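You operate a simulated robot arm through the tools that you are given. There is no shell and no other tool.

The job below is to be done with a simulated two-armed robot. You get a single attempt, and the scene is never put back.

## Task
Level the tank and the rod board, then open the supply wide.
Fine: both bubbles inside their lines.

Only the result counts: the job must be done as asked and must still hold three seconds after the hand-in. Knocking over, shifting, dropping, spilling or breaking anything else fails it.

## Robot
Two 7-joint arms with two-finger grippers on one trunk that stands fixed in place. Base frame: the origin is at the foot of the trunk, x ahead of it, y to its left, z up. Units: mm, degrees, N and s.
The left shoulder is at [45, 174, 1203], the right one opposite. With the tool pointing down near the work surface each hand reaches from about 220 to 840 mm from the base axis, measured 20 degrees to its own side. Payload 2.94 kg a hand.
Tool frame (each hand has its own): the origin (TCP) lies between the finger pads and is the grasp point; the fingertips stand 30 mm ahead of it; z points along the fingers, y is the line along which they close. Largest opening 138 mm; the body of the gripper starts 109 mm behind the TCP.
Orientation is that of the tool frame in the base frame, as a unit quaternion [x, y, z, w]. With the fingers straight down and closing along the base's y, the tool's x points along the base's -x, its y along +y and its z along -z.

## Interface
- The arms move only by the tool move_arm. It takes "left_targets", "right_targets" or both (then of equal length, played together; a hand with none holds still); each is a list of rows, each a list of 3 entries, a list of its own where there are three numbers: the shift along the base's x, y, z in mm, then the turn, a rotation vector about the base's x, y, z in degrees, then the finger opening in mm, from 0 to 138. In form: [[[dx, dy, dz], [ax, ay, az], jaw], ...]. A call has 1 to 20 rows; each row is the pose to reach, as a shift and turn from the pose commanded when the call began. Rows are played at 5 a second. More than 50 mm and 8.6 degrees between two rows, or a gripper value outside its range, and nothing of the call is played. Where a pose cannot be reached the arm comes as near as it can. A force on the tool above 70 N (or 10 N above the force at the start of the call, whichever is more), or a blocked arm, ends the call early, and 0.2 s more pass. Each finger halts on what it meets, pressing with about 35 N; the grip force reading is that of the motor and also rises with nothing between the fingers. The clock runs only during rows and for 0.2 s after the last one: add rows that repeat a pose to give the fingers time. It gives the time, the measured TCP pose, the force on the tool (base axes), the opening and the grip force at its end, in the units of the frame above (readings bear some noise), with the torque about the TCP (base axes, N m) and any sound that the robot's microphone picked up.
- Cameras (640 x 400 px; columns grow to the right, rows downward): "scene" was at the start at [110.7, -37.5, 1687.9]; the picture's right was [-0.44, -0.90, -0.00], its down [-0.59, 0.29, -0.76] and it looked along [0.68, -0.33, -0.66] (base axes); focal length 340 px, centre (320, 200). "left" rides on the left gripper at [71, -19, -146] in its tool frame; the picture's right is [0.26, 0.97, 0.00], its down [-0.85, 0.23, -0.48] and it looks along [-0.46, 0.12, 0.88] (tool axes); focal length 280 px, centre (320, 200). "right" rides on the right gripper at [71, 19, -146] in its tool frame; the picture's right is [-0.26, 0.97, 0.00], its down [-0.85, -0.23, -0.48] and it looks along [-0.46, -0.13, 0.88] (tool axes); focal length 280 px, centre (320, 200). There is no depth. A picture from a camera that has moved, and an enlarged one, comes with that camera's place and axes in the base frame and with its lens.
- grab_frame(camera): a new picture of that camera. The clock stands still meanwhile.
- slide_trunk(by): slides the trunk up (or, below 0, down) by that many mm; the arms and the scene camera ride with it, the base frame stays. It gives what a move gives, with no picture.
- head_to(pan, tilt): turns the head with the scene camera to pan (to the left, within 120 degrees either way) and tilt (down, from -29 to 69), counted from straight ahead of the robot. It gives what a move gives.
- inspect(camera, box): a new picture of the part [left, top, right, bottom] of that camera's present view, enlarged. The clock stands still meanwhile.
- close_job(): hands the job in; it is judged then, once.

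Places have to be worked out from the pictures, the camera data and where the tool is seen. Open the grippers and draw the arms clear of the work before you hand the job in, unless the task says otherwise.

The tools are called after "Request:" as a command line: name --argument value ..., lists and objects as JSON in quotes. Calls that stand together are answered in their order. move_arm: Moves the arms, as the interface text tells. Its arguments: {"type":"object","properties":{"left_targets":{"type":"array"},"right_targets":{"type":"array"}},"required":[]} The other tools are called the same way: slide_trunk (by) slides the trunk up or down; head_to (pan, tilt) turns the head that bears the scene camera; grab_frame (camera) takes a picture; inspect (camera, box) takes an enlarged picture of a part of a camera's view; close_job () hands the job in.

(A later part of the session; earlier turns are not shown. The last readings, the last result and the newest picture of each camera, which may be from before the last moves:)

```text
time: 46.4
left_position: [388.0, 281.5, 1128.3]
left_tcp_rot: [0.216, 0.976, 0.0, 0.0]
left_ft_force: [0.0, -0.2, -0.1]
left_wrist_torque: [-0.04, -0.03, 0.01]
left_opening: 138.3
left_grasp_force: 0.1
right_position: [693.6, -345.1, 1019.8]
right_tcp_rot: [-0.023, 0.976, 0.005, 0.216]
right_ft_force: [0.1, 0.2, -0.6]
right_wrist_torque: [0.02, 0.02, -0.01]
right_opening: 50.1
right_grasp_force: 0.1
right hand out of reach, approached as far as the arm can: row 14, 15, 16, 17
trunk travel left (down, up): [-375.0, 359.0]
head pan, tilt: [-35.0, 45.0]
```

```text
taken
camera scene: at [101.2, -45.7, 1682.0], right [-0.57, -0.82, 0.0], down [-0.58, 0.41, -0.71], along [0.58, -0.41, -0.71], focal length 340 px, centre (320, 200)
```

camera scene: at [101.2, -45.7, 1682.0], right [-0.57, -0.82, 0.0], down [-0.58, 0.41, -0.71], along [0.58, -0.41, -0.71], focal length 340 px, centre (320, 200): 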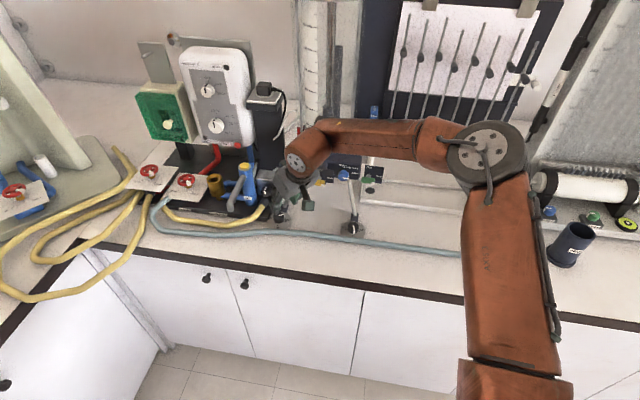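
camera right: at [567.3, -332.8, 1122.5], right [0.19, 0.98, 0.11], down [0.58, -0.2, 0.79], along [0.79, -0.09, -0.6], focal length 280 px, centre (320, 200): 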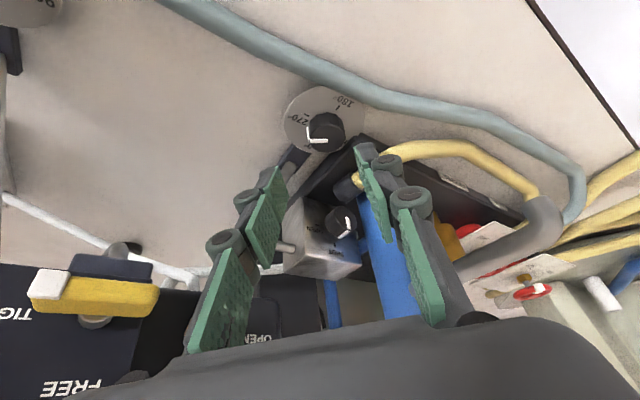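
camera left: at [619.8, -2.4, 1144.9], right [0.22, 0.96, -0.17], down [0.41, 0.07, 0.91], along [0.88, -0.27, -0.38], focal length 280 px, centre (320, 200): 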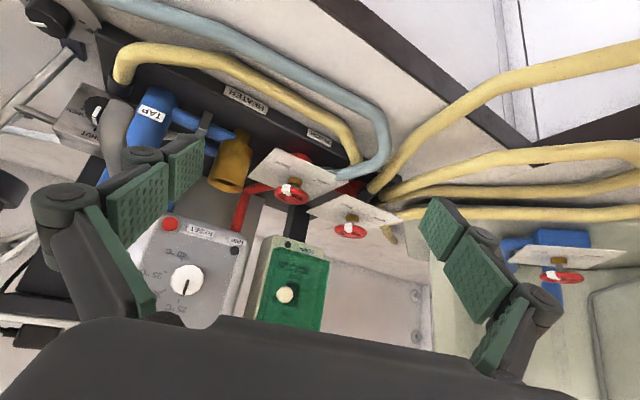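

The arm could not quite reach at that yaw (stopped at (694,-345,1020)). I rotate the hand back to face the bench squarely (yaw -42°) and try the same hover there.

Request:
move_arm --right_targets '[[[0, 0, 0], [0, 0, -7.5], 50], [[0, 0, 0], [0, 0, -15], 50], [[5, 4, -2], [0, 0, -22.5], 50], [[10, 8, -4], [0, 0, -30], 50], [[15, 12, -6], [0, 0, -37.5], 50], [[20.2, 15.7, -8], [0, 0, -45], 50], [[20.2, 15.7, -8], [0, 0, -45], 50]]'

Request:
grab_frame --camera "right"

Request:
grab_frame --camera "scene"

```text
time: 48.0
left_position: [388.7, 279.6, 1126.8]
left_tcp_rot: [0.216, 0.976, 0.0, 0.0]
left_ft_force: [-0.2, -0.1, 0.4]
left_wrist_torque: [0.01, 0.0, 0.03]
left_opening: 137.7
left_grasp_force: 0.2
right_position: [644.2, -372.5, 1036.9]
right_tcp_rot: [0.353, 0.91, -0.077, 0.202]
right_ft_force: [0.1, 1.3, 0.7]
right_wrist_torque: [0.01, -0.02, -0.02]
right_opening: 49.9
right_grasp_force: 0.1
right hand out of reach, approached as far as the arm can: row 1, 2, 3, 4, 5, 6, 7
trunk travel left (down, up): [-375.0, 359.0]
head pan, tilt: [-35.0, 45.0]
```

```text
taken
camera right: at [565.8, -274.5, 1141.0], right [0.83, 0.55, 0.11], down [0.26, -0.55, 0.79], along [0.5, -0.62, -0.6], focal length 280 px, centre (320, 200)
```

right: 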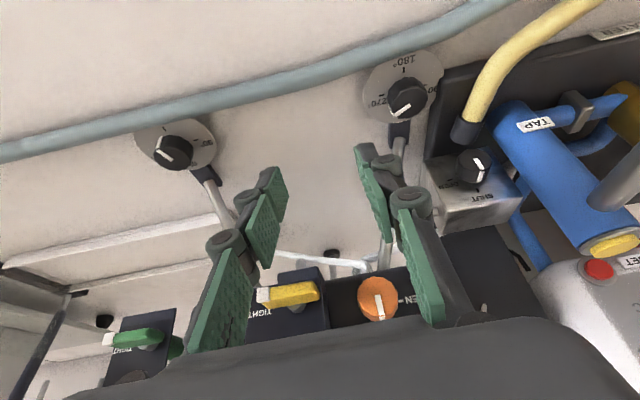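

```text
taken
camera scene: at [101.5, -46.3, 1681.9], right [-0.57, -0.82, 0.0], down [-0.58, 0.41, -0.71], along [0.58, -0.41, -0.71], focal length 340 px, centre (320, 200)
```

scene: 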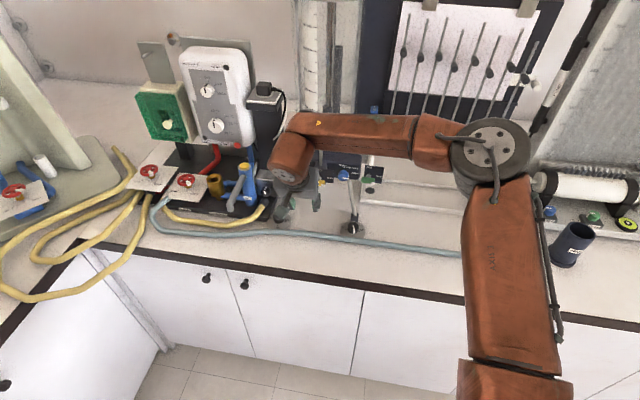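

The right arm's wrist limits get in the way this far to the left; the left arm, whose heading to the left foot is about -37°, suits it better. I withdraw the right hand back toward the robot, undoing the tilt on the way.

Request:
move_arm --right_targets '[[[-30, -6, 15], [0, 0, 0], 50], [[-60, -14, 35], [0, 0, 0], 50], [[-95, -24, 60], [3.4, 3.7, 0], 50], [[-135, -30, 85], [6.8, 7.4, 0], 50], [[-175, -35, 110], [10.1, 11.1, 0], 50], [[-215, -38, 130], [13.5, 14.8, 0], 50], [[-255, -40, 145], [16.9, 18.5, 0], 50], [[-295, -42, 150], [16.9, 18.5, 0], 50], [[-335, -43, 150], [16.9, 18.5, 0], 50]]'

Request:
grab_frame --camera "scene"

Request:
inspect --camera "scene" --box '[240, 140, 400, 250]'

```text
time: 50.0
left_position: [385.8, 279.8, 1129.8]
left_tcp_rot: [0.216, 0.976, 0.0, 0.001]
left_ft_force: [-1.0, 0.3, 0.2]
left_wrist_torque: [-0.03, -0.07, 0.02]
left_opening: 138.1
left_grasp_force: 0.1
right_position: [310.9, -413.3, 1185.8]
right_tcp_rot: [0.361, 0.933, 0.001, -0.001]
right_ft_force: [-0.1, 0.1, -0.1]
right_wrist_torque: [-0.01, -0.08, -0.01]
right_opening: 49.6
right_grasp_force: 0.0
trunk travel left (down, up): [-375.0, 359.0]
head pan, tilt: [-35.0, 45.0]
```

```text
taken
camera scene: at [99.2, -46.4, 1682.1], right [-0.57, -0.82, 0.0], down [-0.58, 0.41, -0.71], along [0.58, -0.41, -0.71], focal length 340 px, centre (320, 200)
```

scene: 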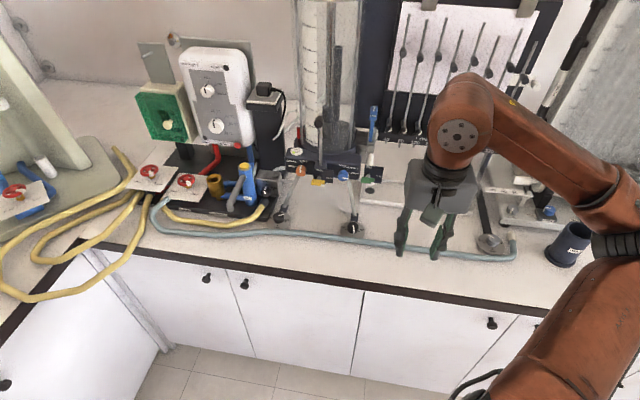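

```text
3.64 times, centred on (320, 195) of scene
camera zoom: at [99.2, -46.4, 1682.1], right [-0.57, -0.82, 0.0], down [-0.58, 0.41, -0.71], along [0.58, -0.41, -0.71], focal length 1238 px, centre (320, 218)
```

zoom: 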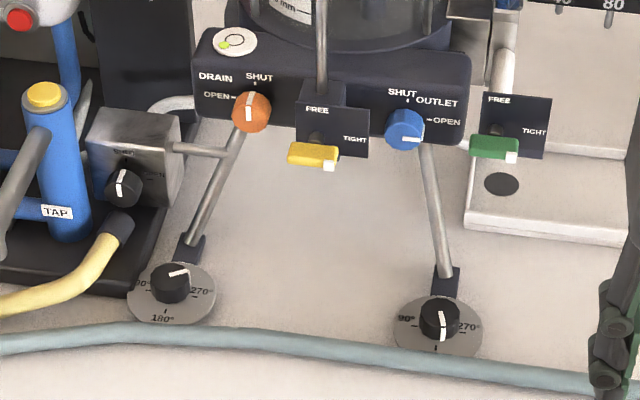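

The pointer on the right foot reads ≈195°, consistent with -95°. Now I bring the left hand round to in front of the left foot, keeping it high.

Request:
move_arm --left_targets '[[[20.7, -41.1, -7.7], [0, 0, -1.25], 120], [[41.4, -82.2, -15.4], [0, 0, -2.5], 100], [[62.1, -123.3, -23.1], [0, 0, -3.75], 80], [[82.8, -164.4, -30.8], [0, 0, -5], 60], [[103.5, -205.5, -38.5], [0, 0, -6.25], 50], [[124.2, -246.6, -46.2], [0, 0, -7.5], 50], [[144.9, -287.7, -53.9], [0, 0, -8.75], 50], [[165.6, -328.8, -61.6], [0, 0, -10], 50], [[186.3, -369.9, -69.3], [0, 0, -11.25], 50], [[207, -411, -77], [0, 0, -12.5], 50], [[227.7, -452.1, -84.7], [0, 0, -13.75], 50], [[248.4, -493.2, -92.4], [0, 0, -15], 50], [[269.1, -534.3, -100], [0, 0, -16.25], 50], [[280, -560, -105], [0, 0, -17.4], 50], [[280, -560, -105], [0, 0, -17.4], 50]]'

Request:
grab_frame --camera "left"

Request:
grab_frame --camera "scene"

```text
time: 53.2
left_position: [625.1, -239.1, 1005.1]
left_tcp_rot: [0.361, 0.933, 0.001, 0.0]
left_ft_force: [0.4, -0.5, 0.0]
left_wrist_torque: [0.01, -0.01, 0.0]
left_opening: 49.9
left_grasp_force: 0.0
left hand out of reach, approached as far as the arm can: row 13, 14, 15
right_position: [311.5, -416.2, 1185.5]
right_tcp_rot: [0.361, 0.933, 0.002, -0.002]
right_ft_force: [-0.4, -0.6, 1.3]
right_wrist_torque: [0.08, 0.01, 0.01]
right_opening: 50.2
right_grasp_force: 0.0
trunk travel left (down, up): [-375.0, 359.0]
head pan, tilt: [-35.0, 45.0]
```

```text
taken
camera left: at [558.8, -205.5, 1152.5], right [0.46, 0.89, 0.0], down [0.78, -0.4, 0.47], along [0.42, -0.22, -0.88], focal length 280 px, centre (320, 200)
```

left: 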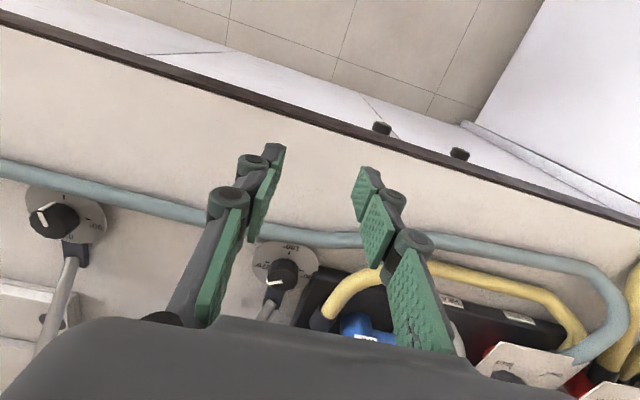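

```text
taken
camera scene: at [101.3, -49.7, 1681.9], right [-0.57, -0.82, 0.0], down [-0.58, 0.41, -0.71], along [0.58, -0.4, -0.71], focal length 340 px, centre (320, 200)
```

scene: 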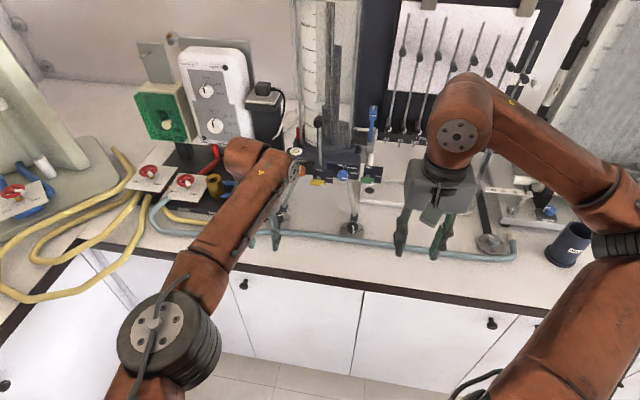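

Tool-down the left arm falls a little short, but tilting forward brings the wrist back within reach. I tilt 30° and move to hover over the left knob.

Request:
move_arm --left_targets '[[[0, 0, 0], [-5, -5.5, 0], 50], [[0, 0, 0], [-10.1, -11.1, 0], 50], [[0, 0, 0], [-15.2, -16.6, 0], 50], [[0, 0, 0], [-20.2, -22.2, 0], 50], [[22, -22, 0], [-20.2, -22.2, 0], 50], [[44, -44, 0], [-20.2, -22.2, 0], 50], [[66, -66, 0], [-20.2, -22.2, 0], 50], [[87, -88.8, 0], [-20.2, -22.2, 0], 50], [[87, -88.8, 0], [-20.2, -22.2, 0], 50]]'

Request:
grab_frame --camera "left"

Request:
grab_frame --camera "scene"

```text
time: 55.2
left_position: [718.6, -326.5, 1005.9]
left_tcp_rot: [0.349, 0.9, -0.095, 0.242]
left_ft_force: [0.0, 0.0, 0.1]
left_wrist_torque: [-0.01, 0.04, 0.03]
left_opening: 50.2
left_grasp_force: 0.2
right_position: [314.0, -413.1, 1185.7]
right_tcp_rot: [0.361, 0.932, 0.001, -0.001]
right_ft_force: [-0.5, 0.7, 0.7]
right_wrist_torque: [0.01, 0.05, 0.0]
right_opening: 49.8
right_grasp_force: 0.1
trunk travel left (down, up): [-375.0, 359.0]
head pan, tilt: [-35.0, 45.0]
```

```text
taken
camera left: at [604.7, -248.8, 1098.0], right [0.48, 0.87, -0.13], down [0.52, -0.16, 0.84], along [0.7, -0.47, -0.53], focal length 280 px, centre (320, 200)
```

left: 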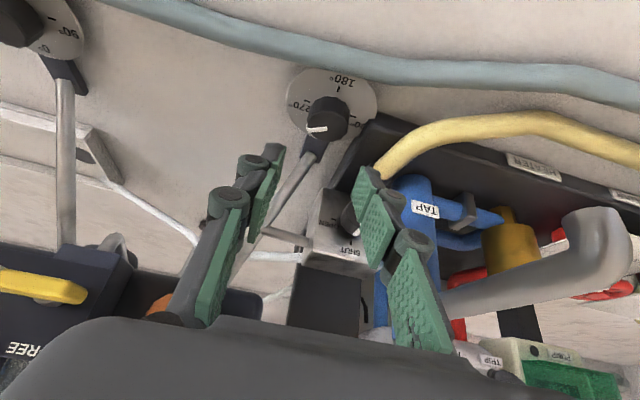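

```text
taken
camera scene: at [103.6, -48.6, 1681.7], right [-0.57, -0.82, 0.0], down [-0.58, 0.41, -0.71], along [0.58, -0.4, -0.71], focal length 340 px, centre (320, 200)
```

scene: 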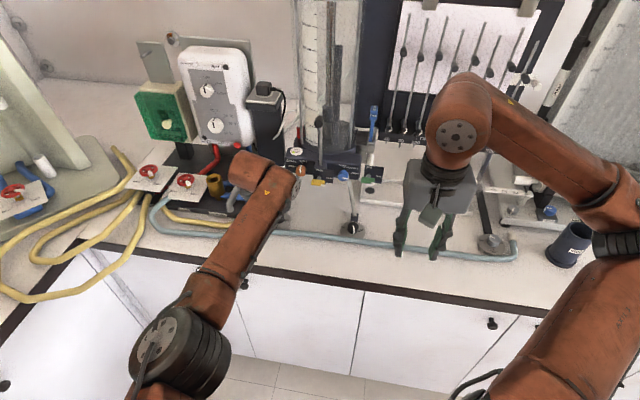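

Reached. I also see the TAP spout juts out to about (730,-210,1040), beside the hand's left end, so I'll need a steeper lean (≈50°) to keep the gripper body in front of it. I zoom to refine the knob position.

Request:
inspect --camera "left" --box '[260, 50, 400, 170]'

Request:
inspect --camera "scene" --box '[220, 130, 330, 240]'

```text
3.33 times, centred on (330, 110) of left
camera zoom: at [604.7, -248.8, 1098.0], right [0.48, 0.87, -0.13], down [0.52, -0.16, 0.84], along [0.7, -0.47, -0.53], focal length 935 px, centre (287, 500)
```

zoom: 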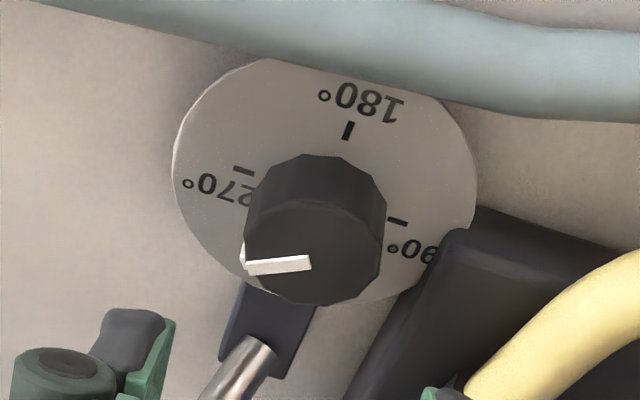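

```text
3.64 times, centred on (275, 185) of scene
camera zoom: at [103.6, -48.6, 1681.7], right [-0.57, -0.82, 0.0], down [-0.58, 0.41, -0.71], along [0.58, -0.4, -0.71], focal length 1238 px, centre (484, 254)
```

zoom: 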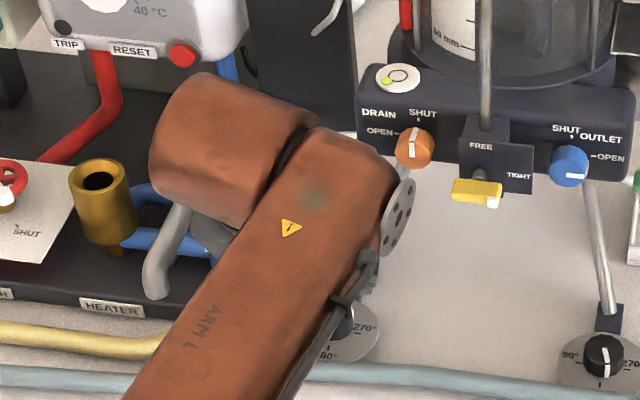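

The knob axis is about (726,-335) and the heater base's corner lies only ~32 mm to its left, so finger clearance matters. I lean the left hand to 50° at a hover of z≈985 and look again.

Request:
move_arm --left_targets '[[[0, 0, 0], [-4.5, -4.9, 0], 46], [[0, 0, -7], [-9, -9.9, 0], 46], [[-1.8, 0, -14], [-13.5, -14.8, 0], 46], [[-1.8, 0, -20], [-13.5, -14.8, 0], 46], [[-1.8, 0, -20], [-13.5, -14.8, 0], 46]]'

Request:
grab_frame --camera "left"

Request:
inspect --camera "left" --box '[240, 40, 420, 190]'

Request:
grab_frame --camera "scene"

```text
time: 56.4
left_position: [713.7, -321.7, 986.5]
left_tcp_rot: [0.326, 0.845, -0.153, 0.396]
left_ft_force: [0.3, -1.2, 0.6]
left_wrist_torque: [0.01, 0.0, 0.01]
left_opening: 45.9
left_grasp_force: 0.1
right_position: [312.9, -414.5, 1187.1]
right_tcp_rot: [0.36, 0.933, 0.0, 0.0]
right_ft_force: [0.2, -0.5, 0.6]
right_wrist_torque: [0.0, 0.01, 0.0]
right_opening: 50.0
right_grasp_force: 0.0
trunk travel left (down, up): [-375.0, 359.0]
head pan, tilt: [-35.0, 45.0]
```

```text
taken
camera left: at [583.7, -231.9, 1026.2], right [0.52, 0.83, -0.2], down [0.29, 0.05, 0.96], along [0.8, -0.56, -0.21], focal length 280 px, centre (320, 200)
```

left: 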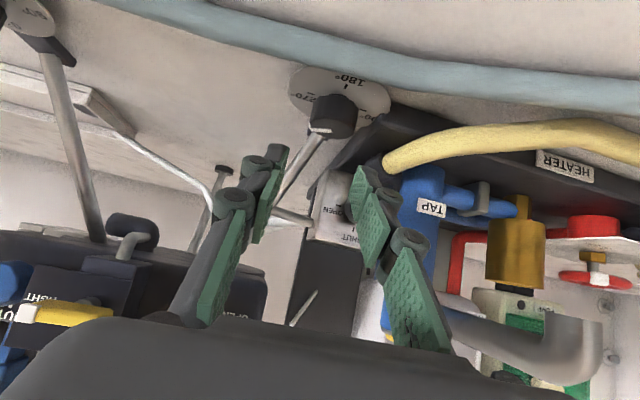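

```text
2.67 times, centred on (330, 115) of left
camera zoom: at [583.7, -231.9, 1026.2], right [0.52, 0.83, -0.2], down [0.29, 0.05, 0.96], along [0.8, -0.56, -0.21], focal length 748 px, centre (293, 427)
```

zoom: 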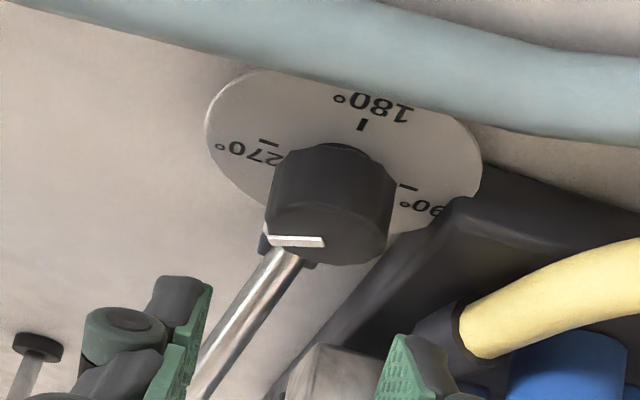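

```text
taken
camera scene: at [101.5, -46.7, 1682.0], right [-0.57, -0.82, 0.0], down [-0.58, 0.41, -0.71], along [0.58, -0.41, -0.71], focal length 340 px, centre (320, 200)
```

scene: 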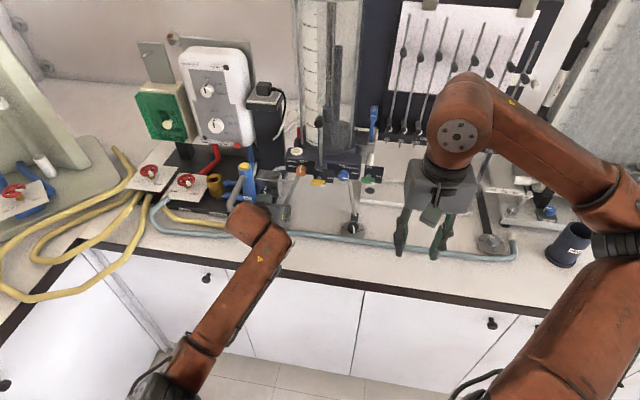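

Clear view: knob axis ≈ (727,-334), slab top ≈ 924 about 32 mm left of the axis. I swing the hand CCW 45° about the knob at hover height so the left finger stays clear of the slab, then check.

Request:
move_arm --left_targets '[[[0.3, -2, 0], [0, 0, 7.5], 42], [[0.5, -4.2, 0], [0, 0, 15], 42], [[0.7, -6.4, 0], [0, 0, 22.5], 42], [[0.8, -8.6, 0], [0, 0, 30], 42], [[0.8, -10.7, 0], [0, 0, 37.5], 42], [[0.8, -12.9, 0], [0, 0, 45], 42], [[0.8, -12.9, 0], [0, 0, 45], 42]]'

Request:
grab_frame --camera "left"

Request:
grab_frame --camera "scene"

```text
time: 58.0
left_position: [698.2, -326.0, 982.7]
left_tcp_rot: [-0.022, 0.906, 0.01, 0.422]
left_ft_force: [0.5, -0.1, 0.2]
left_wrist_torque: [-0.04, 0.0, -0.02]
left_opening: 41.9
left_grasp_force: 0.0
left hand out of reach, approached as far as the arm can: row 6, 7
right_position: [313.6, -414.5, 1185.5]
right_tcp_rot: [0.361, 0.933, 0.0, -0.001]
right_ft_force: [-0.2, 0.9, 0.2]
right_wrist_torque: [-0.01, 0.03, -0.01]
right_opening: 50.1
right_grasp_force: 0.0
trunk travel left (down, up): [-375.0, 359.0]
head pan, tilt: [-35.0, 45.0]
```

```text
taken
camera left: at [540.8, -353.2, 1023.0], right [-0.21, 0.96, -0.2], down [0.17, 0.24, 0.96], along [0.96, 0.17, -0.21], focal length 280 px, centre (320, 200)
```

left: 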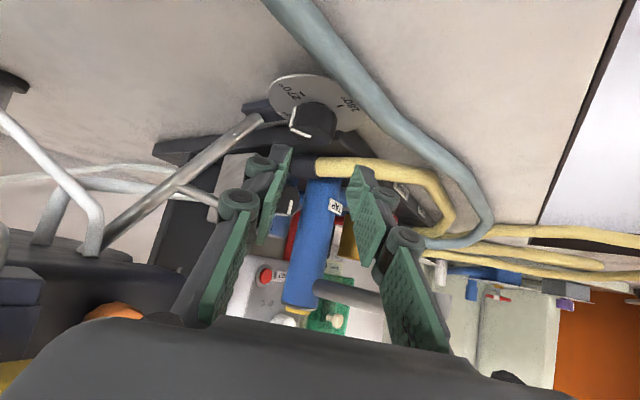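

```text
taken
camera scene: at [102.5, -47.2, 1681.8], right [-0.57, -0.82, 0.0], down [-0.58, 0.41, -0.71], along [0.58, -0.4, -0.71], focal length 340 px, centre (320, 200)
```

scene: 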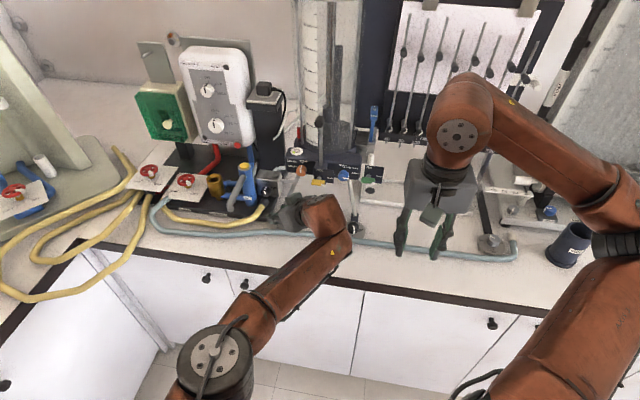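

At +45° the arm runs out; +35° is reachable. I go back to +35°, centred on the knob at hover height.

Request:
move_arm --left_targets '[[[6, -2, 0], [0, 0, -5], 42], [[12, -4.5, 0], [0, 0, -10], 42], [[16.4, -6.4, 0], [0, 0, -10], 42], [[16.4, -6.4, 0], [0, 0, -10], 42]]'

Request:
grab_frame --camera "left"

Request:
inspect --camera "left" --box '[240, 40, 420, 190]'

```text
time: 59.0
left_position: [713.4, -333.7, 982.0]
left_tcp_rot: [0.058, 0.904, -0.027, 0.422]
left_ft_force: [0.1, -0.1, 0.0]
left_wrist_torque: [0.02, 0.0, -0.02]
left_opening: 42.1
left_grasp_force: 0.0
right_position: [313.1, -414.8, 1185.7]
right_tcp_rot: [0.36, 0.933, 0.001, -0.001]
right_ft_force: [-0.2, 0.4, -0.5]
right_wrist_torque: [-0.02, 0.02, 0.0]
right_opening: 50.0
right_grasp_force: 0.2
trunk travel left (down, up): [-375.0, 359.0]
head pan, tilt: [-35.0, 45.0]
```

```text
taken
camera left: at [554.8, -332.8, 1023.1], right [-0.04, 0.98, -0.2], down [0.21, 0.21, 0.96], along [0.98, 0.0, -0.21], focal length 280 px, centre (320, 200)
```

left: 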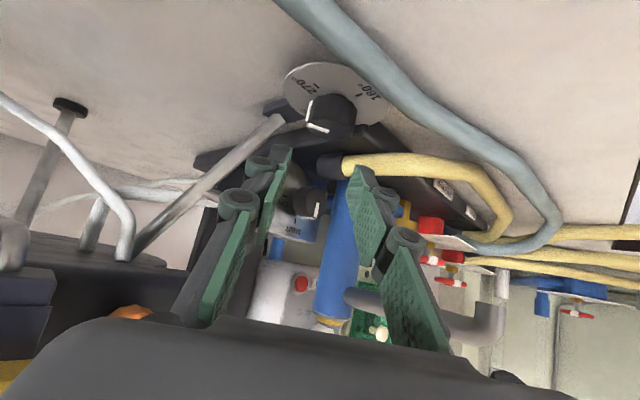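

```text
2.67 times, centred on (330, 115) of left
camera zoom: at [554.8, -332.8, 1023.1], right [-0.04, 0.98, -0.2], down [0.21, 0.21, 0.96], along [0.98, 0.0, -0.21], focal length 748 px, centre (293, 427)
```

zoom: 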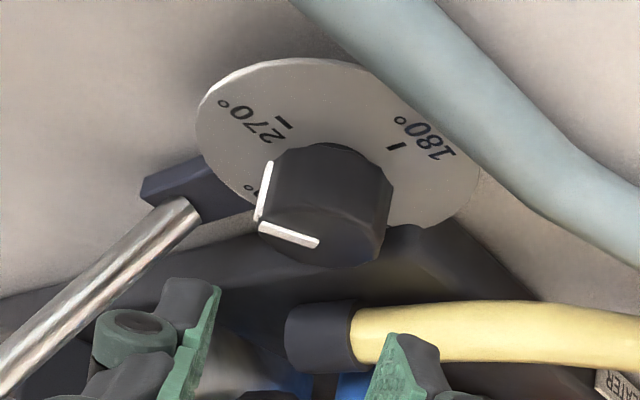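

The knob is well centred between the fingertips. I descend to z≈953.5 and check the force.

Request:
move_arm --left_targets '[[[0.5, 0, -14], [0, 0, 0], 42], [[0.8, 0, -24], [0, 0, 0], 42], [[0.8, 0, -28.5], [0, 0, 0], 42], [[0.8, 0, -28.5], [0, 0, 0], 42]]'

Request:
inspect --camera "left" --box '[240, 80, 420, 230]'

```text
time: 60.0
left_position: [715.5, -334.0, 955.2]
left_tcp_rot: [0.057, 0.904, -0.026, 0.423]
left_ft_force: [0.6, 1.2, -0.1]
left_wrist_torque: [-0.02, -0.02, -0.01]
left_opening: 41.9
left_grasp_force: 0.0
right_position: [312.3, -414.8, 1186.4]
right_tcp_rot: [0.36, 0.933, 0.001, 0.001]
right_ft_force: [0.0, -0.1, 0.1]
right_wrist_torque: [-0.01, -0.01, 0.02]
right_opening: 50.1
right_grasp_force: 0.1
trunk travel left (down, up): [-375.0, 359.0]
head pan, tilt: [-35.0, 45.0]
```

```text
2.67 times, centred on (330, 155) of left
camera zoom: at [555.9, -333.6, 995.7], right [-0.04, 0.98, -0.2], down [0.21, 0.21, 0.96], along [0.98, 0.0, -0.21], focal length 748 px, centre (293, 320)
```

zoom: 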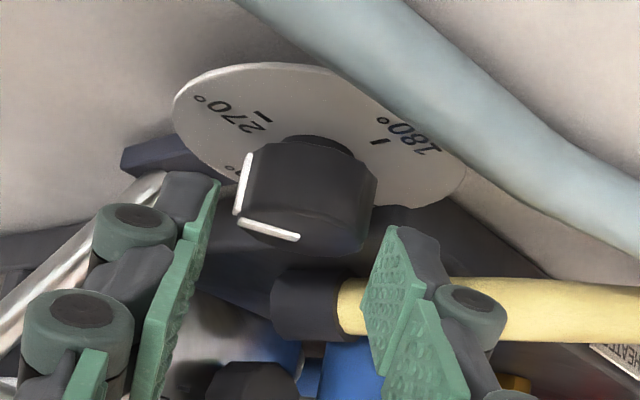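

No contact yet and the tips straddle the knob. I lower 2 mm more for a better bite and close.

Request:
move_arm --left_targets '[[[0, 0, -2], [0, 0, 0], 42], [[0, 0, -2], [0, 0, 0], 33], [[0, 0, -2], [0, 0, 0], 25], [[0, 0, -2], [0, 0, 0], 25], [[0, 0, -2], [0, 0, 0], 25]]'

Request:
inspect --camera "left" --box '[240, 80, 420, 230]'

Request:
inspect --camera "scene" --box '[285, 140, 325, 170]'

```text
time: 61.2
left_position: [714.4, -334.4, 953.3]
left_tcp_rot: [0.058, 0.905, -0.027, 0.421]
left_ft_force: [0.1, -1.9, -0.7]
left_wrist_torque: [-0.28, -0.08, -0.03]
left_opening: 31.1
left_grasp_force: 45.0
right_position: [313.1, -414.6, 1187.5]
right_tcp_rot: [0.361, 0.933, 0.001, -0.001]
right_ft_force: [0.3, -1.4, 0.3]
right_wrist_torque: [0.0, 0.0, -0.02]
right_opening: 50.1
right_grasp_force: 0.1
trunk travel left (down, up): [-375.0, 359.0]
head pan, tilt: [-35.0, 45.0]
```

```text
2.67 times, centred on (330, 155) of left
camera zoom: at [555.5, -333.3, 993.1], right [-0.04, 0.98, -0.2], down [0.21, 0.21, 0.96], along [0.98, 0.0, -0.21], focal length 748 px, centre (293, 320)
```

zoom: 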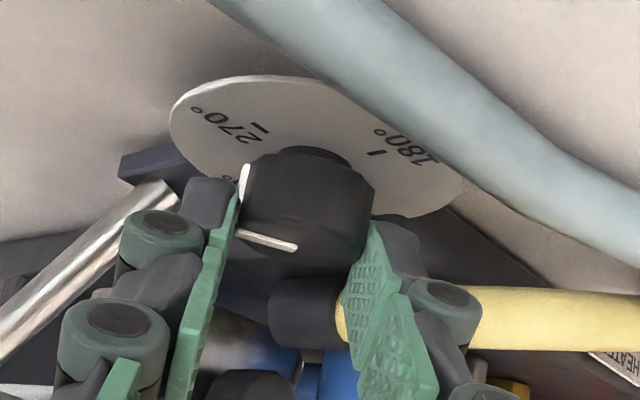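

```text
13.33 times, centred on (305, 155) of scene
camera zoom: at [101.7, -47.9, 1681.9], right [-0.57, -0.82, 0.0], down [-0.58, 0.41, -0.71], along [0.58, -0.4, -0.71], focal length 4540 px, centre (520, 800)
```

zoom: 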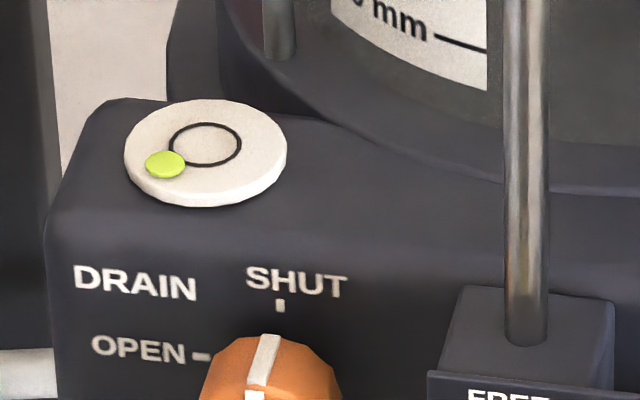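

Gripped cleanly (31.1 mm, little side force). I turn the left knob clockwise 47°.

Request:
move_arm --left_targets '[[[0.3, 1.7, 0], [0, 0, -8], 25], [[0.9, 3.3, 0], [0, 0, -16], 25], [[1.7, 4.9, 0], [0, 0, -24], 25], [[2.7, 6.3, 0], [0, 0, -32], 25], [[3.9, 7.6, 0], [0, 0, -40], 25], [[5.1, 8.6, 0], [0, 0, -47], 25], [[5.1, 8.6, 0], [0, 0, -47], 25]]'

Request:
grab_frame --camera "left"

Request:
inspect --camera "scene" --box '[285, 140, 325, 170]'

```text
time: 62.8
left_position: [720.8, -323.8, 952.7]
left_tcp_rot: [0.412, 0.807, -0.192, 0.377]
left_ft_force: [6.4, 1.4, 6.5]
left_wrist_torque: [-0.12, 0.49, 0.14]
left_opening: 31.1
left_grasp_force: 45.7
right_position: [313.1, -414.2, 1185.8]
right_tcp_rot: [0.36, 0.933, 0.001, -0.001]
right_ft_force: [-0.2, 0.0, 0.2]
right_wrist_torque: [0.0, 0.0, -0.03]
right_opening: 49.9
right_grasp_force: 0.0
trunk travel left (down, up): [-375.0, 359.0]
head pan, tilt: [-35.0, 45.0]
```

```text
taken
camera left: at [612.7, -207.4, 993.3], right [0.69, 0.7, -0.2], down [0.29, -0.01, 0.96], along [0.67, -0.71, -0.21], focal length 280 px, centre (320, 200)
```

left: 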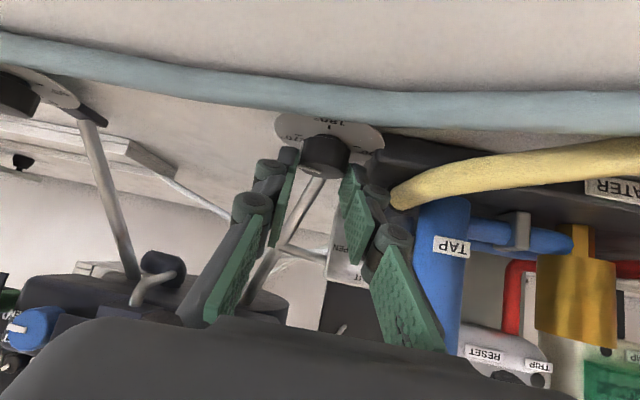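

```text
13.33 times, centred on (305, 155) of scene
camera zoom: at [101.8, -46.6, 1682.0], right [-0.57, -0.82, 0.0], down [-0.58, 0.41, -0.71], along [0.58, -0.41, -0.71], focal length 4540 px, centre (520, 800)
```

zoom: 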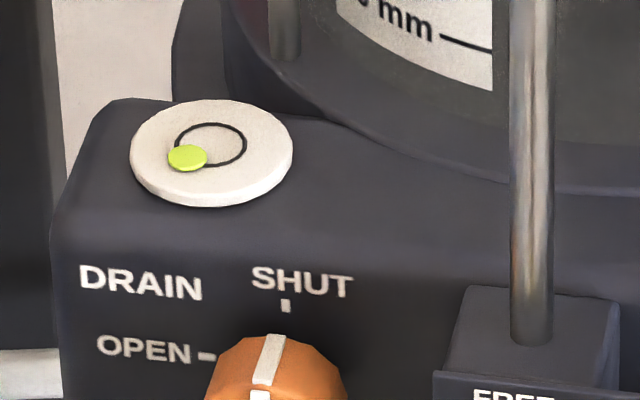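

The bubble has come off its stop and is now at (-23, 23) px from centre, halfway in. By my estimate the left foot needs about 105° more clockwise and the right about 10° more. I regrip the left knob for another stroke.

Request:
move_arm --left_targets '[[[0, 0, 0], [0, 0, 0], 40], [[0, 0, 0], [0, 0, 0], 40], [[-1.2, -1, 0], [0, 0, 7], 40], [[-2.4, -2.2, 0], [0, 0, 15], 40], [[-3.4, -3.7, 0], [0, 0, 23], 40], [[-4.2, -5.2, 0], [0, 0, 31], 40], [[-4.8, -6.8, 0], [0, 0, 39], 40], [[-5.1, -8.6, 0], [0, 0, 47], 40], [[-5.1, -8.6, 0], [0, 0, 47], 40]]'

Request:
inspect --camera "left" --box '[240, 80, 420, 230]'

Request:
inspect --camera "scene" --box '[285, 140, 325, 170]'

```text
time: 64.8
left_position: [715.4, -332.2, 952.0]
left_tcp_rot: [0.056, 0.905, -0.026, 0.422]
left_ft_force: [-0.5, 0.5, 0.3]
left_wrist_torque: [-0.02, 0.01, -0.03]
left_opening: 39.9
left_grasp_force: 0.1
right_position: [313.1, -414.0, 1186.4]
right_tcp_rot: [0.361, 0.933, 0.001, 0.0]
right_ft_force: [-0.1, 0.6, 0.6]
right_wrist_torque: [-0.03, 0.0, -0.04]
right_opening: 50.1
right_grasp_force: 0.1
trunk travel left (down, up): [-375.0, 359.0]
head pan, tilt: [-35.0, 45.0]
```

```text
2.67 times, centred on (330, 155) of left
camera zoom: at [556.5, -332.2, 992.4], right [-0.05, 0.98, -0.2], down [0.21, 0.21, 0.96], along [0.98, 0.0, -0.21], focal length 748 px, centre (293, 320)
```

zoom: 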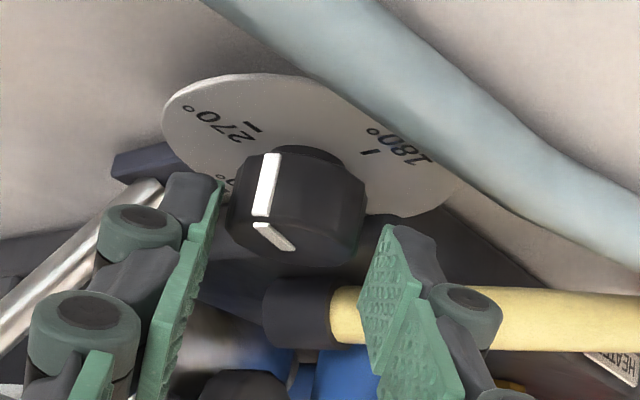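

```text
13.33 times, centred on (305, 155) of scene
camera zoom: at [102.0, -46.7, 1681.9], right [-0.57, -0.82, 0.0], down [-0.58, 0.41, -0.71], along [0.58, -0.4, -0.71], focal length 4540 px, centre (520, 800)
```

zoom: 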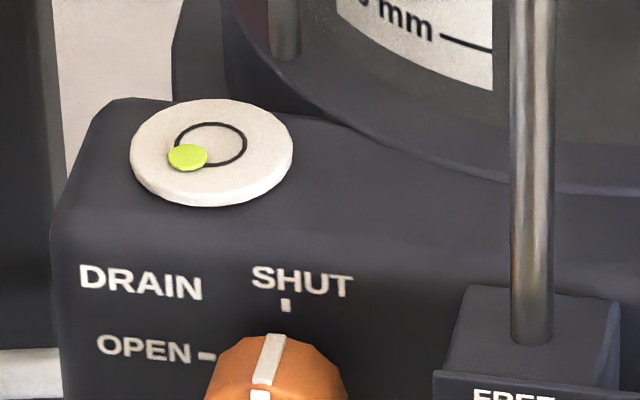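

Bubble holds still with the knob released. I close again and turn another 47° clockwise.

Request:
move_arm --left_targets '[[[0, 0, 0], [0, 0, 0], 25], [[0, 0, 0], [0, 0, 0], 25], [[0, 0, 0], [0, 0, 0], 25], [[0.3, 1.7, 0], [0, 0, -8], 25], [[0.9, 3.3, 0], [0, 0, -16], 25], [[1.7, 4.9, 0], [0, 0, -24], 25], [[2.7, 6.3, 0], [0, 0, -32], 25], [[3.9, 7.6, 0], [0, 0, -40], 25], [[5.1, 8.6, 0], [0, 0, -47], 25], [[5.1, 8.6, 0], [0, 0, -47], 25]]'

Request:
inspect --camera "scene" --box '[285, 140, 325, 170]'

Request:
inspect --camera "left" --box '[240, 80, 420, 230]'

```text
time: 67.0
left_position: [720.9, -323.4, 952.8]
left_tcp_rot: [0.414, 0.806, -0.193, 0.376]
left_ft_force: [8.2, -0.2, 5.8]
left_wrist_torque: [-0.01, -0.31, 0.09]
left_opening: 31.1
left_grasp_force: 44.4
right_position: [312.9, -414.1, 1186.5]
right_tcp_rot: [0.361, 0.933, 0.002, -0.001]
right_ft_force: [-0.2, 0.7, -0.3]
right_wrist_torque: [-0.06, 0.02, 0.01]
right_opening: 49.8
right_grasp_force: 0.0
trunk travel left (down, up): [-375.0, 359.0]
head pan, tilt: [-35.0, 45.0]
```

```text
13.33 times, centred on (305, 155) of scene
camera zoom: at [102.1, -46.9, 1681.9], right [-0.57, -0.82, 0.0], down [-0.58, 0.41, -0.71], along [0.58, -0.4, -0.71], focal length 4540 px, centre (520, 800)
```

zoom: 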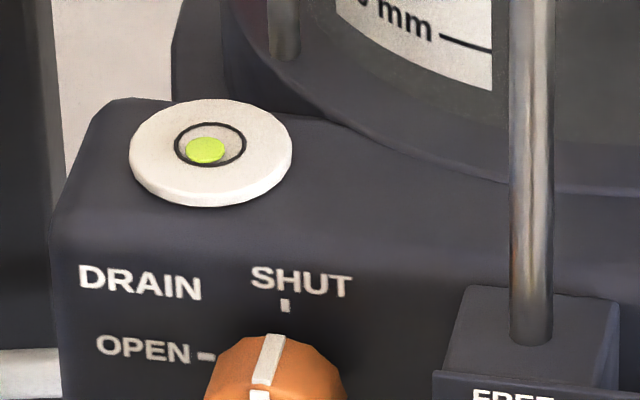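

```text
2.67 times, centred on (330, 155) of left
camera zoom: at [612.9, -207.6, 992.9], right [0.69, 0.7, -0.2], down [0.29, -0.01, 0.96], along [0.67, -0.71, -0.21], focal length 748 px, centre (293, 320)
```

zoom: 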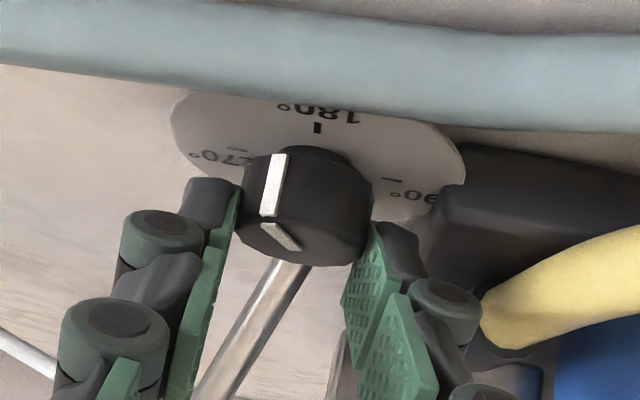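

The bubble is now inside the ring at about (-4, +10) px of true offset, with sensitivity ≈0.4 px/° sideways and 0.28 px/° fore-aft. I regrip and turn the left knob 20° more clockwise.

Request:
move_arm --left_targets '[[[0, 0, 0], [0, 0, 0], 40], [[0, 0, 0], [0, 0, 0], 40], [[-1.3, -1.1, 0], [0, 0, 8], 40], [[-2.5, -2.4, 0], [0, 0, 16], 40], [[-3.5, -3.8, 0], [0, 0, 24], 40], [[-3.5, -3.8, 0], [0, 0, 24], 25], [[-3.5, -3.8, 0], [0, 0, 24], 25], [[-3.5, -3.8, 0], [0, 0, 24], 25], [[-2.5, -2.4, 0], [0, 0, 16], 25], [[-1.3, -1.1, 0], [0, 0, 8], 25], [[-0.7, -0.5, 0], [0, 0, 4], 25], [[-0.7, -0.5, 0], [0, 0, 4], 25]]'

Request:
inspect --camera "scene" --box '[285, 140, 325, 170]'

Request:
grab_frame --camera "left"

```text
time: 69.6
left_position: [719.9, -324.7, 954.2]
left_tcp_rot: [0.385, 0.821, -0.179, 0.382]
left_ft_force: [3.9, 3.9, 2.5]
left_wrist_torque: [0.52, -0.06, 0.05]
left_opening: 30.9
left_grasp_force: 45.0
right_position: [311.8, -413.7, 1187.0]
right_tcp_rot: [0.36, 0.933, 0.001, -0.001]
right_ft_force: [0.0, -0.1, 0.2]
right_wrist_torque: [0.01, 0.02, -0.02]
right_opening: 50.1
right_grasp_force: 0.2
trunk travel left (down, up): [-375.0, 359.0]
head pan, tilt: [-35.0, 45.0]
```

```text
13.33 times, centred on (305, 155) of scene
camera zoom: at [101.7, -46.7, 1681.9], right [-0.57, -0.82, 0.0], down [-0.58, 0.41, -0.71], along [0.58, -0.41, -0.71], focal length 4540 px, centre (520, 800)
```

zoom: 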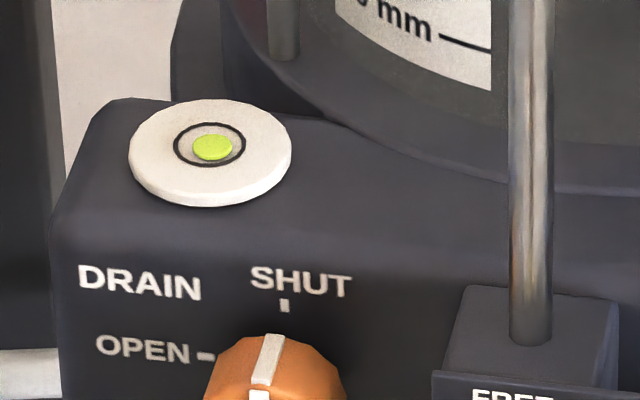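

```text
taken
camera left: at [604.0, -215.7, 992.8], right [0.64, 0.75, -0.2], down [0.29, 0.01, 0.96], along [0.71, -0.67, -0.21], focal length 280 px, centre (320, 200)
```

left: 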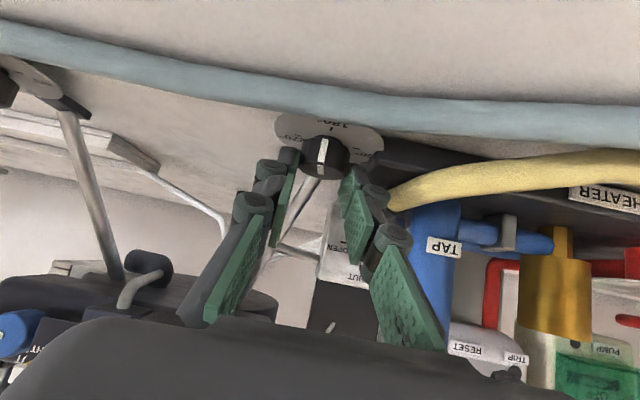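

The bubble is now near centre: about (+3, +5) px against a margin of ~13. I release the left knob, swing slightly away from the TAP spout, and withdraw along the tool axis.

Request:
move_arm --left_targets '[[[0, 0, 0], [0, 0, 0], 42], [[0, 0, 0], [0, 0, 0], 42], [[-1.1, -1.3, 0], [0, 0, 8], 42], [[-2.1, -2.6, 0], [0, 0, 16], 42], [[-3.1, -3.9, 0], [0, 0, 23], 42], [[-23.5, 6.7, 19.5], [0, 0, 23], 42], [[-43.9, 17.3, 39], [0, 0, 23], 42], [[-80, 36, 60], [0, 0, 23], 42], [[-115, 62, 80], [0, 0, 23], 42], [[-150, 92, 95], [0, 0, 23], 42], [[-180, 125, 105], [0, 0, 23], 42]]'

Request:
grab_frame --camera "scene"

Request:
inspect --camera "scene" --box '[285, 140, 325, 170]'

Request:
grab_frame --camera "left"

```text
time: 72.2
left_position: [574.2, -157.0, 1050.6]
left_tcp_rot: [0.204, 0.879, -0.046, 0.427]
left_ft_force: [-0.9, 0.1, 0.1]
left_wrist_torque: [-0.02, 0.01, 0.01]
left_opening: 41.8
left_grasp_force: 0.0
right_position: [313.6, -415.5, 1185.4]
right_tcp_rot: [0.361, 0.933, 0.001, 0.0]
right_ft_force: [-0.1, 0.0, 0.0]
right_wrist_torque: [0.02, 0.02, 0.0]
right_opening: 50.0
right_grasp_force: 0.0
trunk travel left (down, up): [-375.0, 359.0]
head pan, tilt: [-35.0, 45.0]
stopped in row 11 (left hand): the arm was blocked; the commanded pose is now the measured one
```

```text
taken
camera scene: at [102.2, -48.0, 1681.8], right [-0.57, -0.82, 0.0], down [-0.58, 0.41, -0.71], along [0.58, -0.4, -0.71], focal length 340 px, centre (320, 200)
```

scene: 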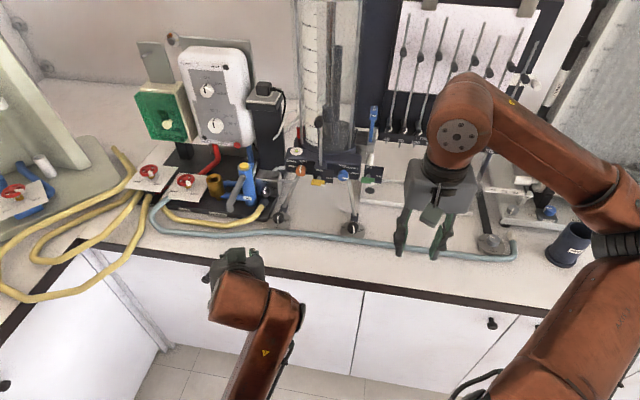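

```text
13.33 times, centred on (305, 155) of scene
camera zoom: at [102.2, -48.0, 1681.8], right [-0.57, -0.82, 0.0], down [-0.58, 0.41, -0.71], along [0.58, -0.4, -0.71], focal length 4540 px, centre (520, 800)
```

zoom: 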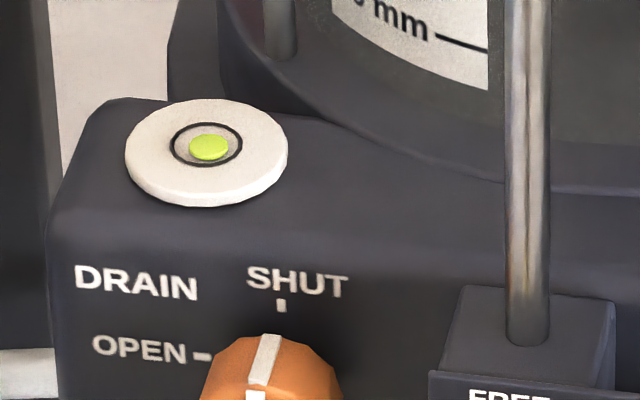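

```text
taken
camera left: at [419.3, -115.2, 1086.9], right [0.24, 0.96, -0.11], down [0.21, 0.06, 0.98], along [0.95, -0.26, -0.19], focal length 280 px, centre (320, 200)
```

left: 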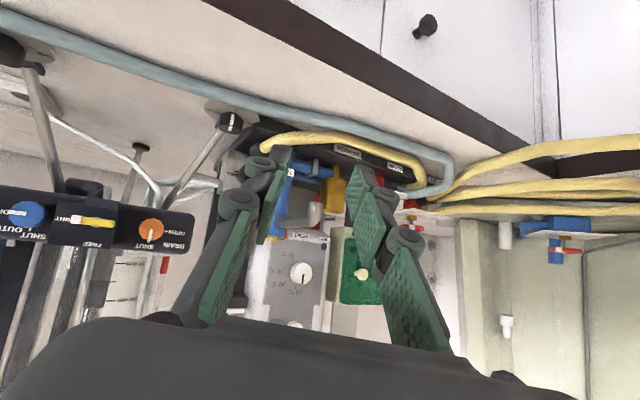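

The withdrawal was stopped at its last row with the left arm "blocked" somewhere. I look down and left to see what the arm is against.

Request:
head_to --pan 0 --tilt 65

Request:
grab_frame --camera "scene"

Request:
head_to --pan 30 --tilt 60

Request:
grab_frame --camera "scene"

```text
time: 73.2
left_position: [572.1, -157.6, 1050.1]
left_tcp_rot: [0.205, 0.879, -0.046, 0.427]
left_ft_force: [0.5, 0.0, -0.7]
left_wrist_torque: [0.01, -0.01, 0.0]
left_opening: 42.1
left_grasp_force: 0.1
right_position: [311.3, -416.0, 1186.3]
right_tcp_rot: [0.361, 0.933, 0.001, -0.001]
right_ft_force: [-0.2, 0.4, 0.1]
right_wrist_torque: [0.02, -0.03, -0.02]
right_opening: 50.0
right_grasp_force: 0.1
trunk travel left (down, up): [-375.0, 359.0]
head pan, tilt: [0.0, 65.0]
```

```text
taken
camera scene: at [95.5, -0.6, 1657.0], right [0.0, -1.0, 0.0], down [-0.91, 0.0, -0.42], along [0.42, 0.0, -0.91], focal length 340 px, centre (320, 200)
```

scene: 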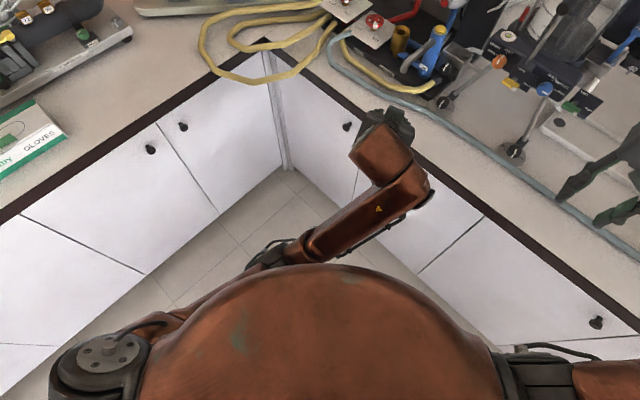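

```text
time: 74.2
left_position: [573.2, -156.8, 1049.0]
left_tcp_rot: [0.204, 0.88, -0.046, 0.427]
left_ft_force: [-0.6, -0.6, 0.7]
left_wrist_torque: [-0.03, -0.02, 0.02]
left_opening: 41.9
left_grasp_force: 0.0
right_position: [312.4, -414.8, 1186.6]
right_tcp_rot: [0.362, 0.932, 0.001, 0.0]
right_ft_force: [0.9, 0.0, -0.4]
right_wrist_torque: [0.02, 0.0, 0.02]
right_opening: 50.0
right_grasp_force: 0.0
trunk travel left (down, up): [-375.0, 359.0]
head pan, tilt: [30.0, 60.0]
```

```text
taken
camera scene: at [92.4, 32.9, 1662.5], right [0.5, -0.87, 0.0], down [-0.75, -0.43, -0.5], along [0.43, 0.25, -0.87], focal length 340 px, centre (320, 200)
```

scene: 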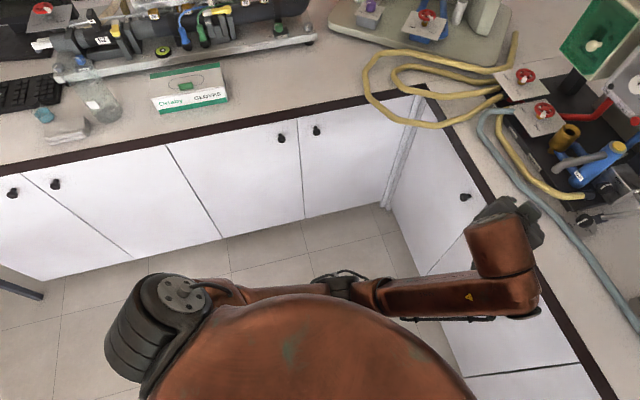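

The left elbow is simply folded against the robot's own body; nothing of the work is touched. The bubble's apparent centring may have some parallax, so I raise the trunk to view it from a steeper angle.

Request:
slide_trunk --by 350

Request:
head_to --pan -31 --tilt 52

Request:
grab_frame --camera "scene"

```text
time: 77.6
left_position: [604.6, -102.9, 1389.0]
left_tcp_rot: [0.194, 0.878, 0.012, 0.438]
left_ft_force: [0.7, 0.2, -0.1]
left_wrist_torque: [0.0, -0.01, -0.01]
left_opening: 42.2
left_grasp_force: 0.1
right_position: [312.1, -415.1, 1536.1]
right_tcp_rot: [0.361, 0.933, 0.002, -0.001]
right_ft_force: [0.1, 0.2, 0.1]
right_wrist_torque: [-0.01, -0.01, 0.01]
right_opening: 50.0
right_grasp_force: 0.0
trunk travel left (down, up): [-725.0, 9.0]
head pan, tilt: [30.0, 60.0]
```

```text
time: 78.9
left_position: [605.6, -102.5, 1384.6]
left_tcp_rot: [0.195, 0.879, 0.015, 0.435]
left_ft_force: [-0.4, -0.4, 0.5]
left_wrist_torque: [-0.02, 0.01, 0.0]
left_opening: 41.8
left_grasp_force: 0.1
right_position: [312.9, -414.7, 1536.7]
right_tcp_rot: [0.361, 0.932, 0.001, 0.0]
right_ft_force: [1.3, -0.8, -0.4]
right_wrist_torque: [0.01, -0.04, 0.03]
right_opening: 49.6
right_grasp_force: 0.1
trunk travel left (down, up): [-725.0, 9.0]
head pan, tilt: [-31.0, 52.0]
```

```text
taken
camera scene: at [43.8, -39.1, 2022.0], right [-0.51, -0.86, 0.0], down [-0.68, 0.41, -0.62], along [0.53, -0.32, -0.79], focal length 340 px, centre (320, 200)
```

scene: 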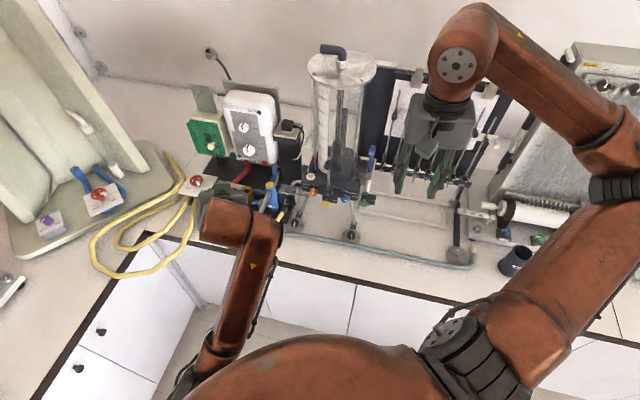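

I zoom on the bubble from this steeper angle.

Request:
inspect --camera "scene" --box '[292, 175, 332, 205]'

Request:
inspect --camera "scene" --box '[270, 170, 370, 245]'

```text
13.33 times, centred on (312, 190) of scene
camera zoom: at [43.8, -39.1, 2022.0], right [-0.51, -0.86, 0.0], down [-0.68, 0.41, -0.62], along [0.53, -0.32, -0.79], focal length 4540 px, centre (427, 333)
```

zoom: 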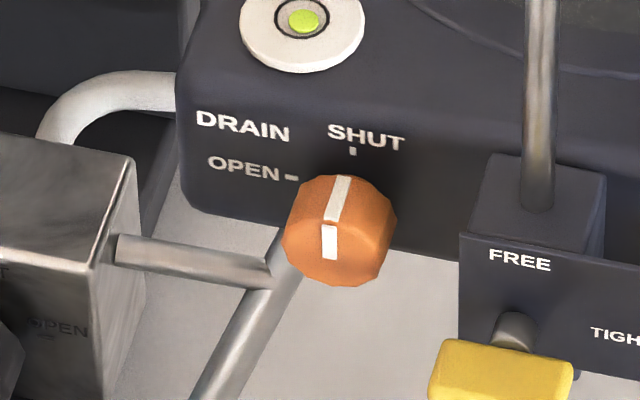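

```text
5.33 times, centred on (320, 208) of scene
camera zoom: at [43.8, -39.1, 2022.0], right [-0.51, -0.86, 0.0], down [-0.68, 0.41, -0.62], along [0.53, -0.32, -0.79], focal length 1816 px, centre (320, 160)
```

zoom: 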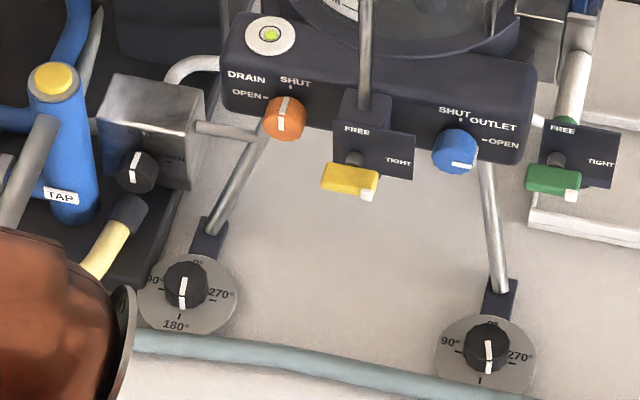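

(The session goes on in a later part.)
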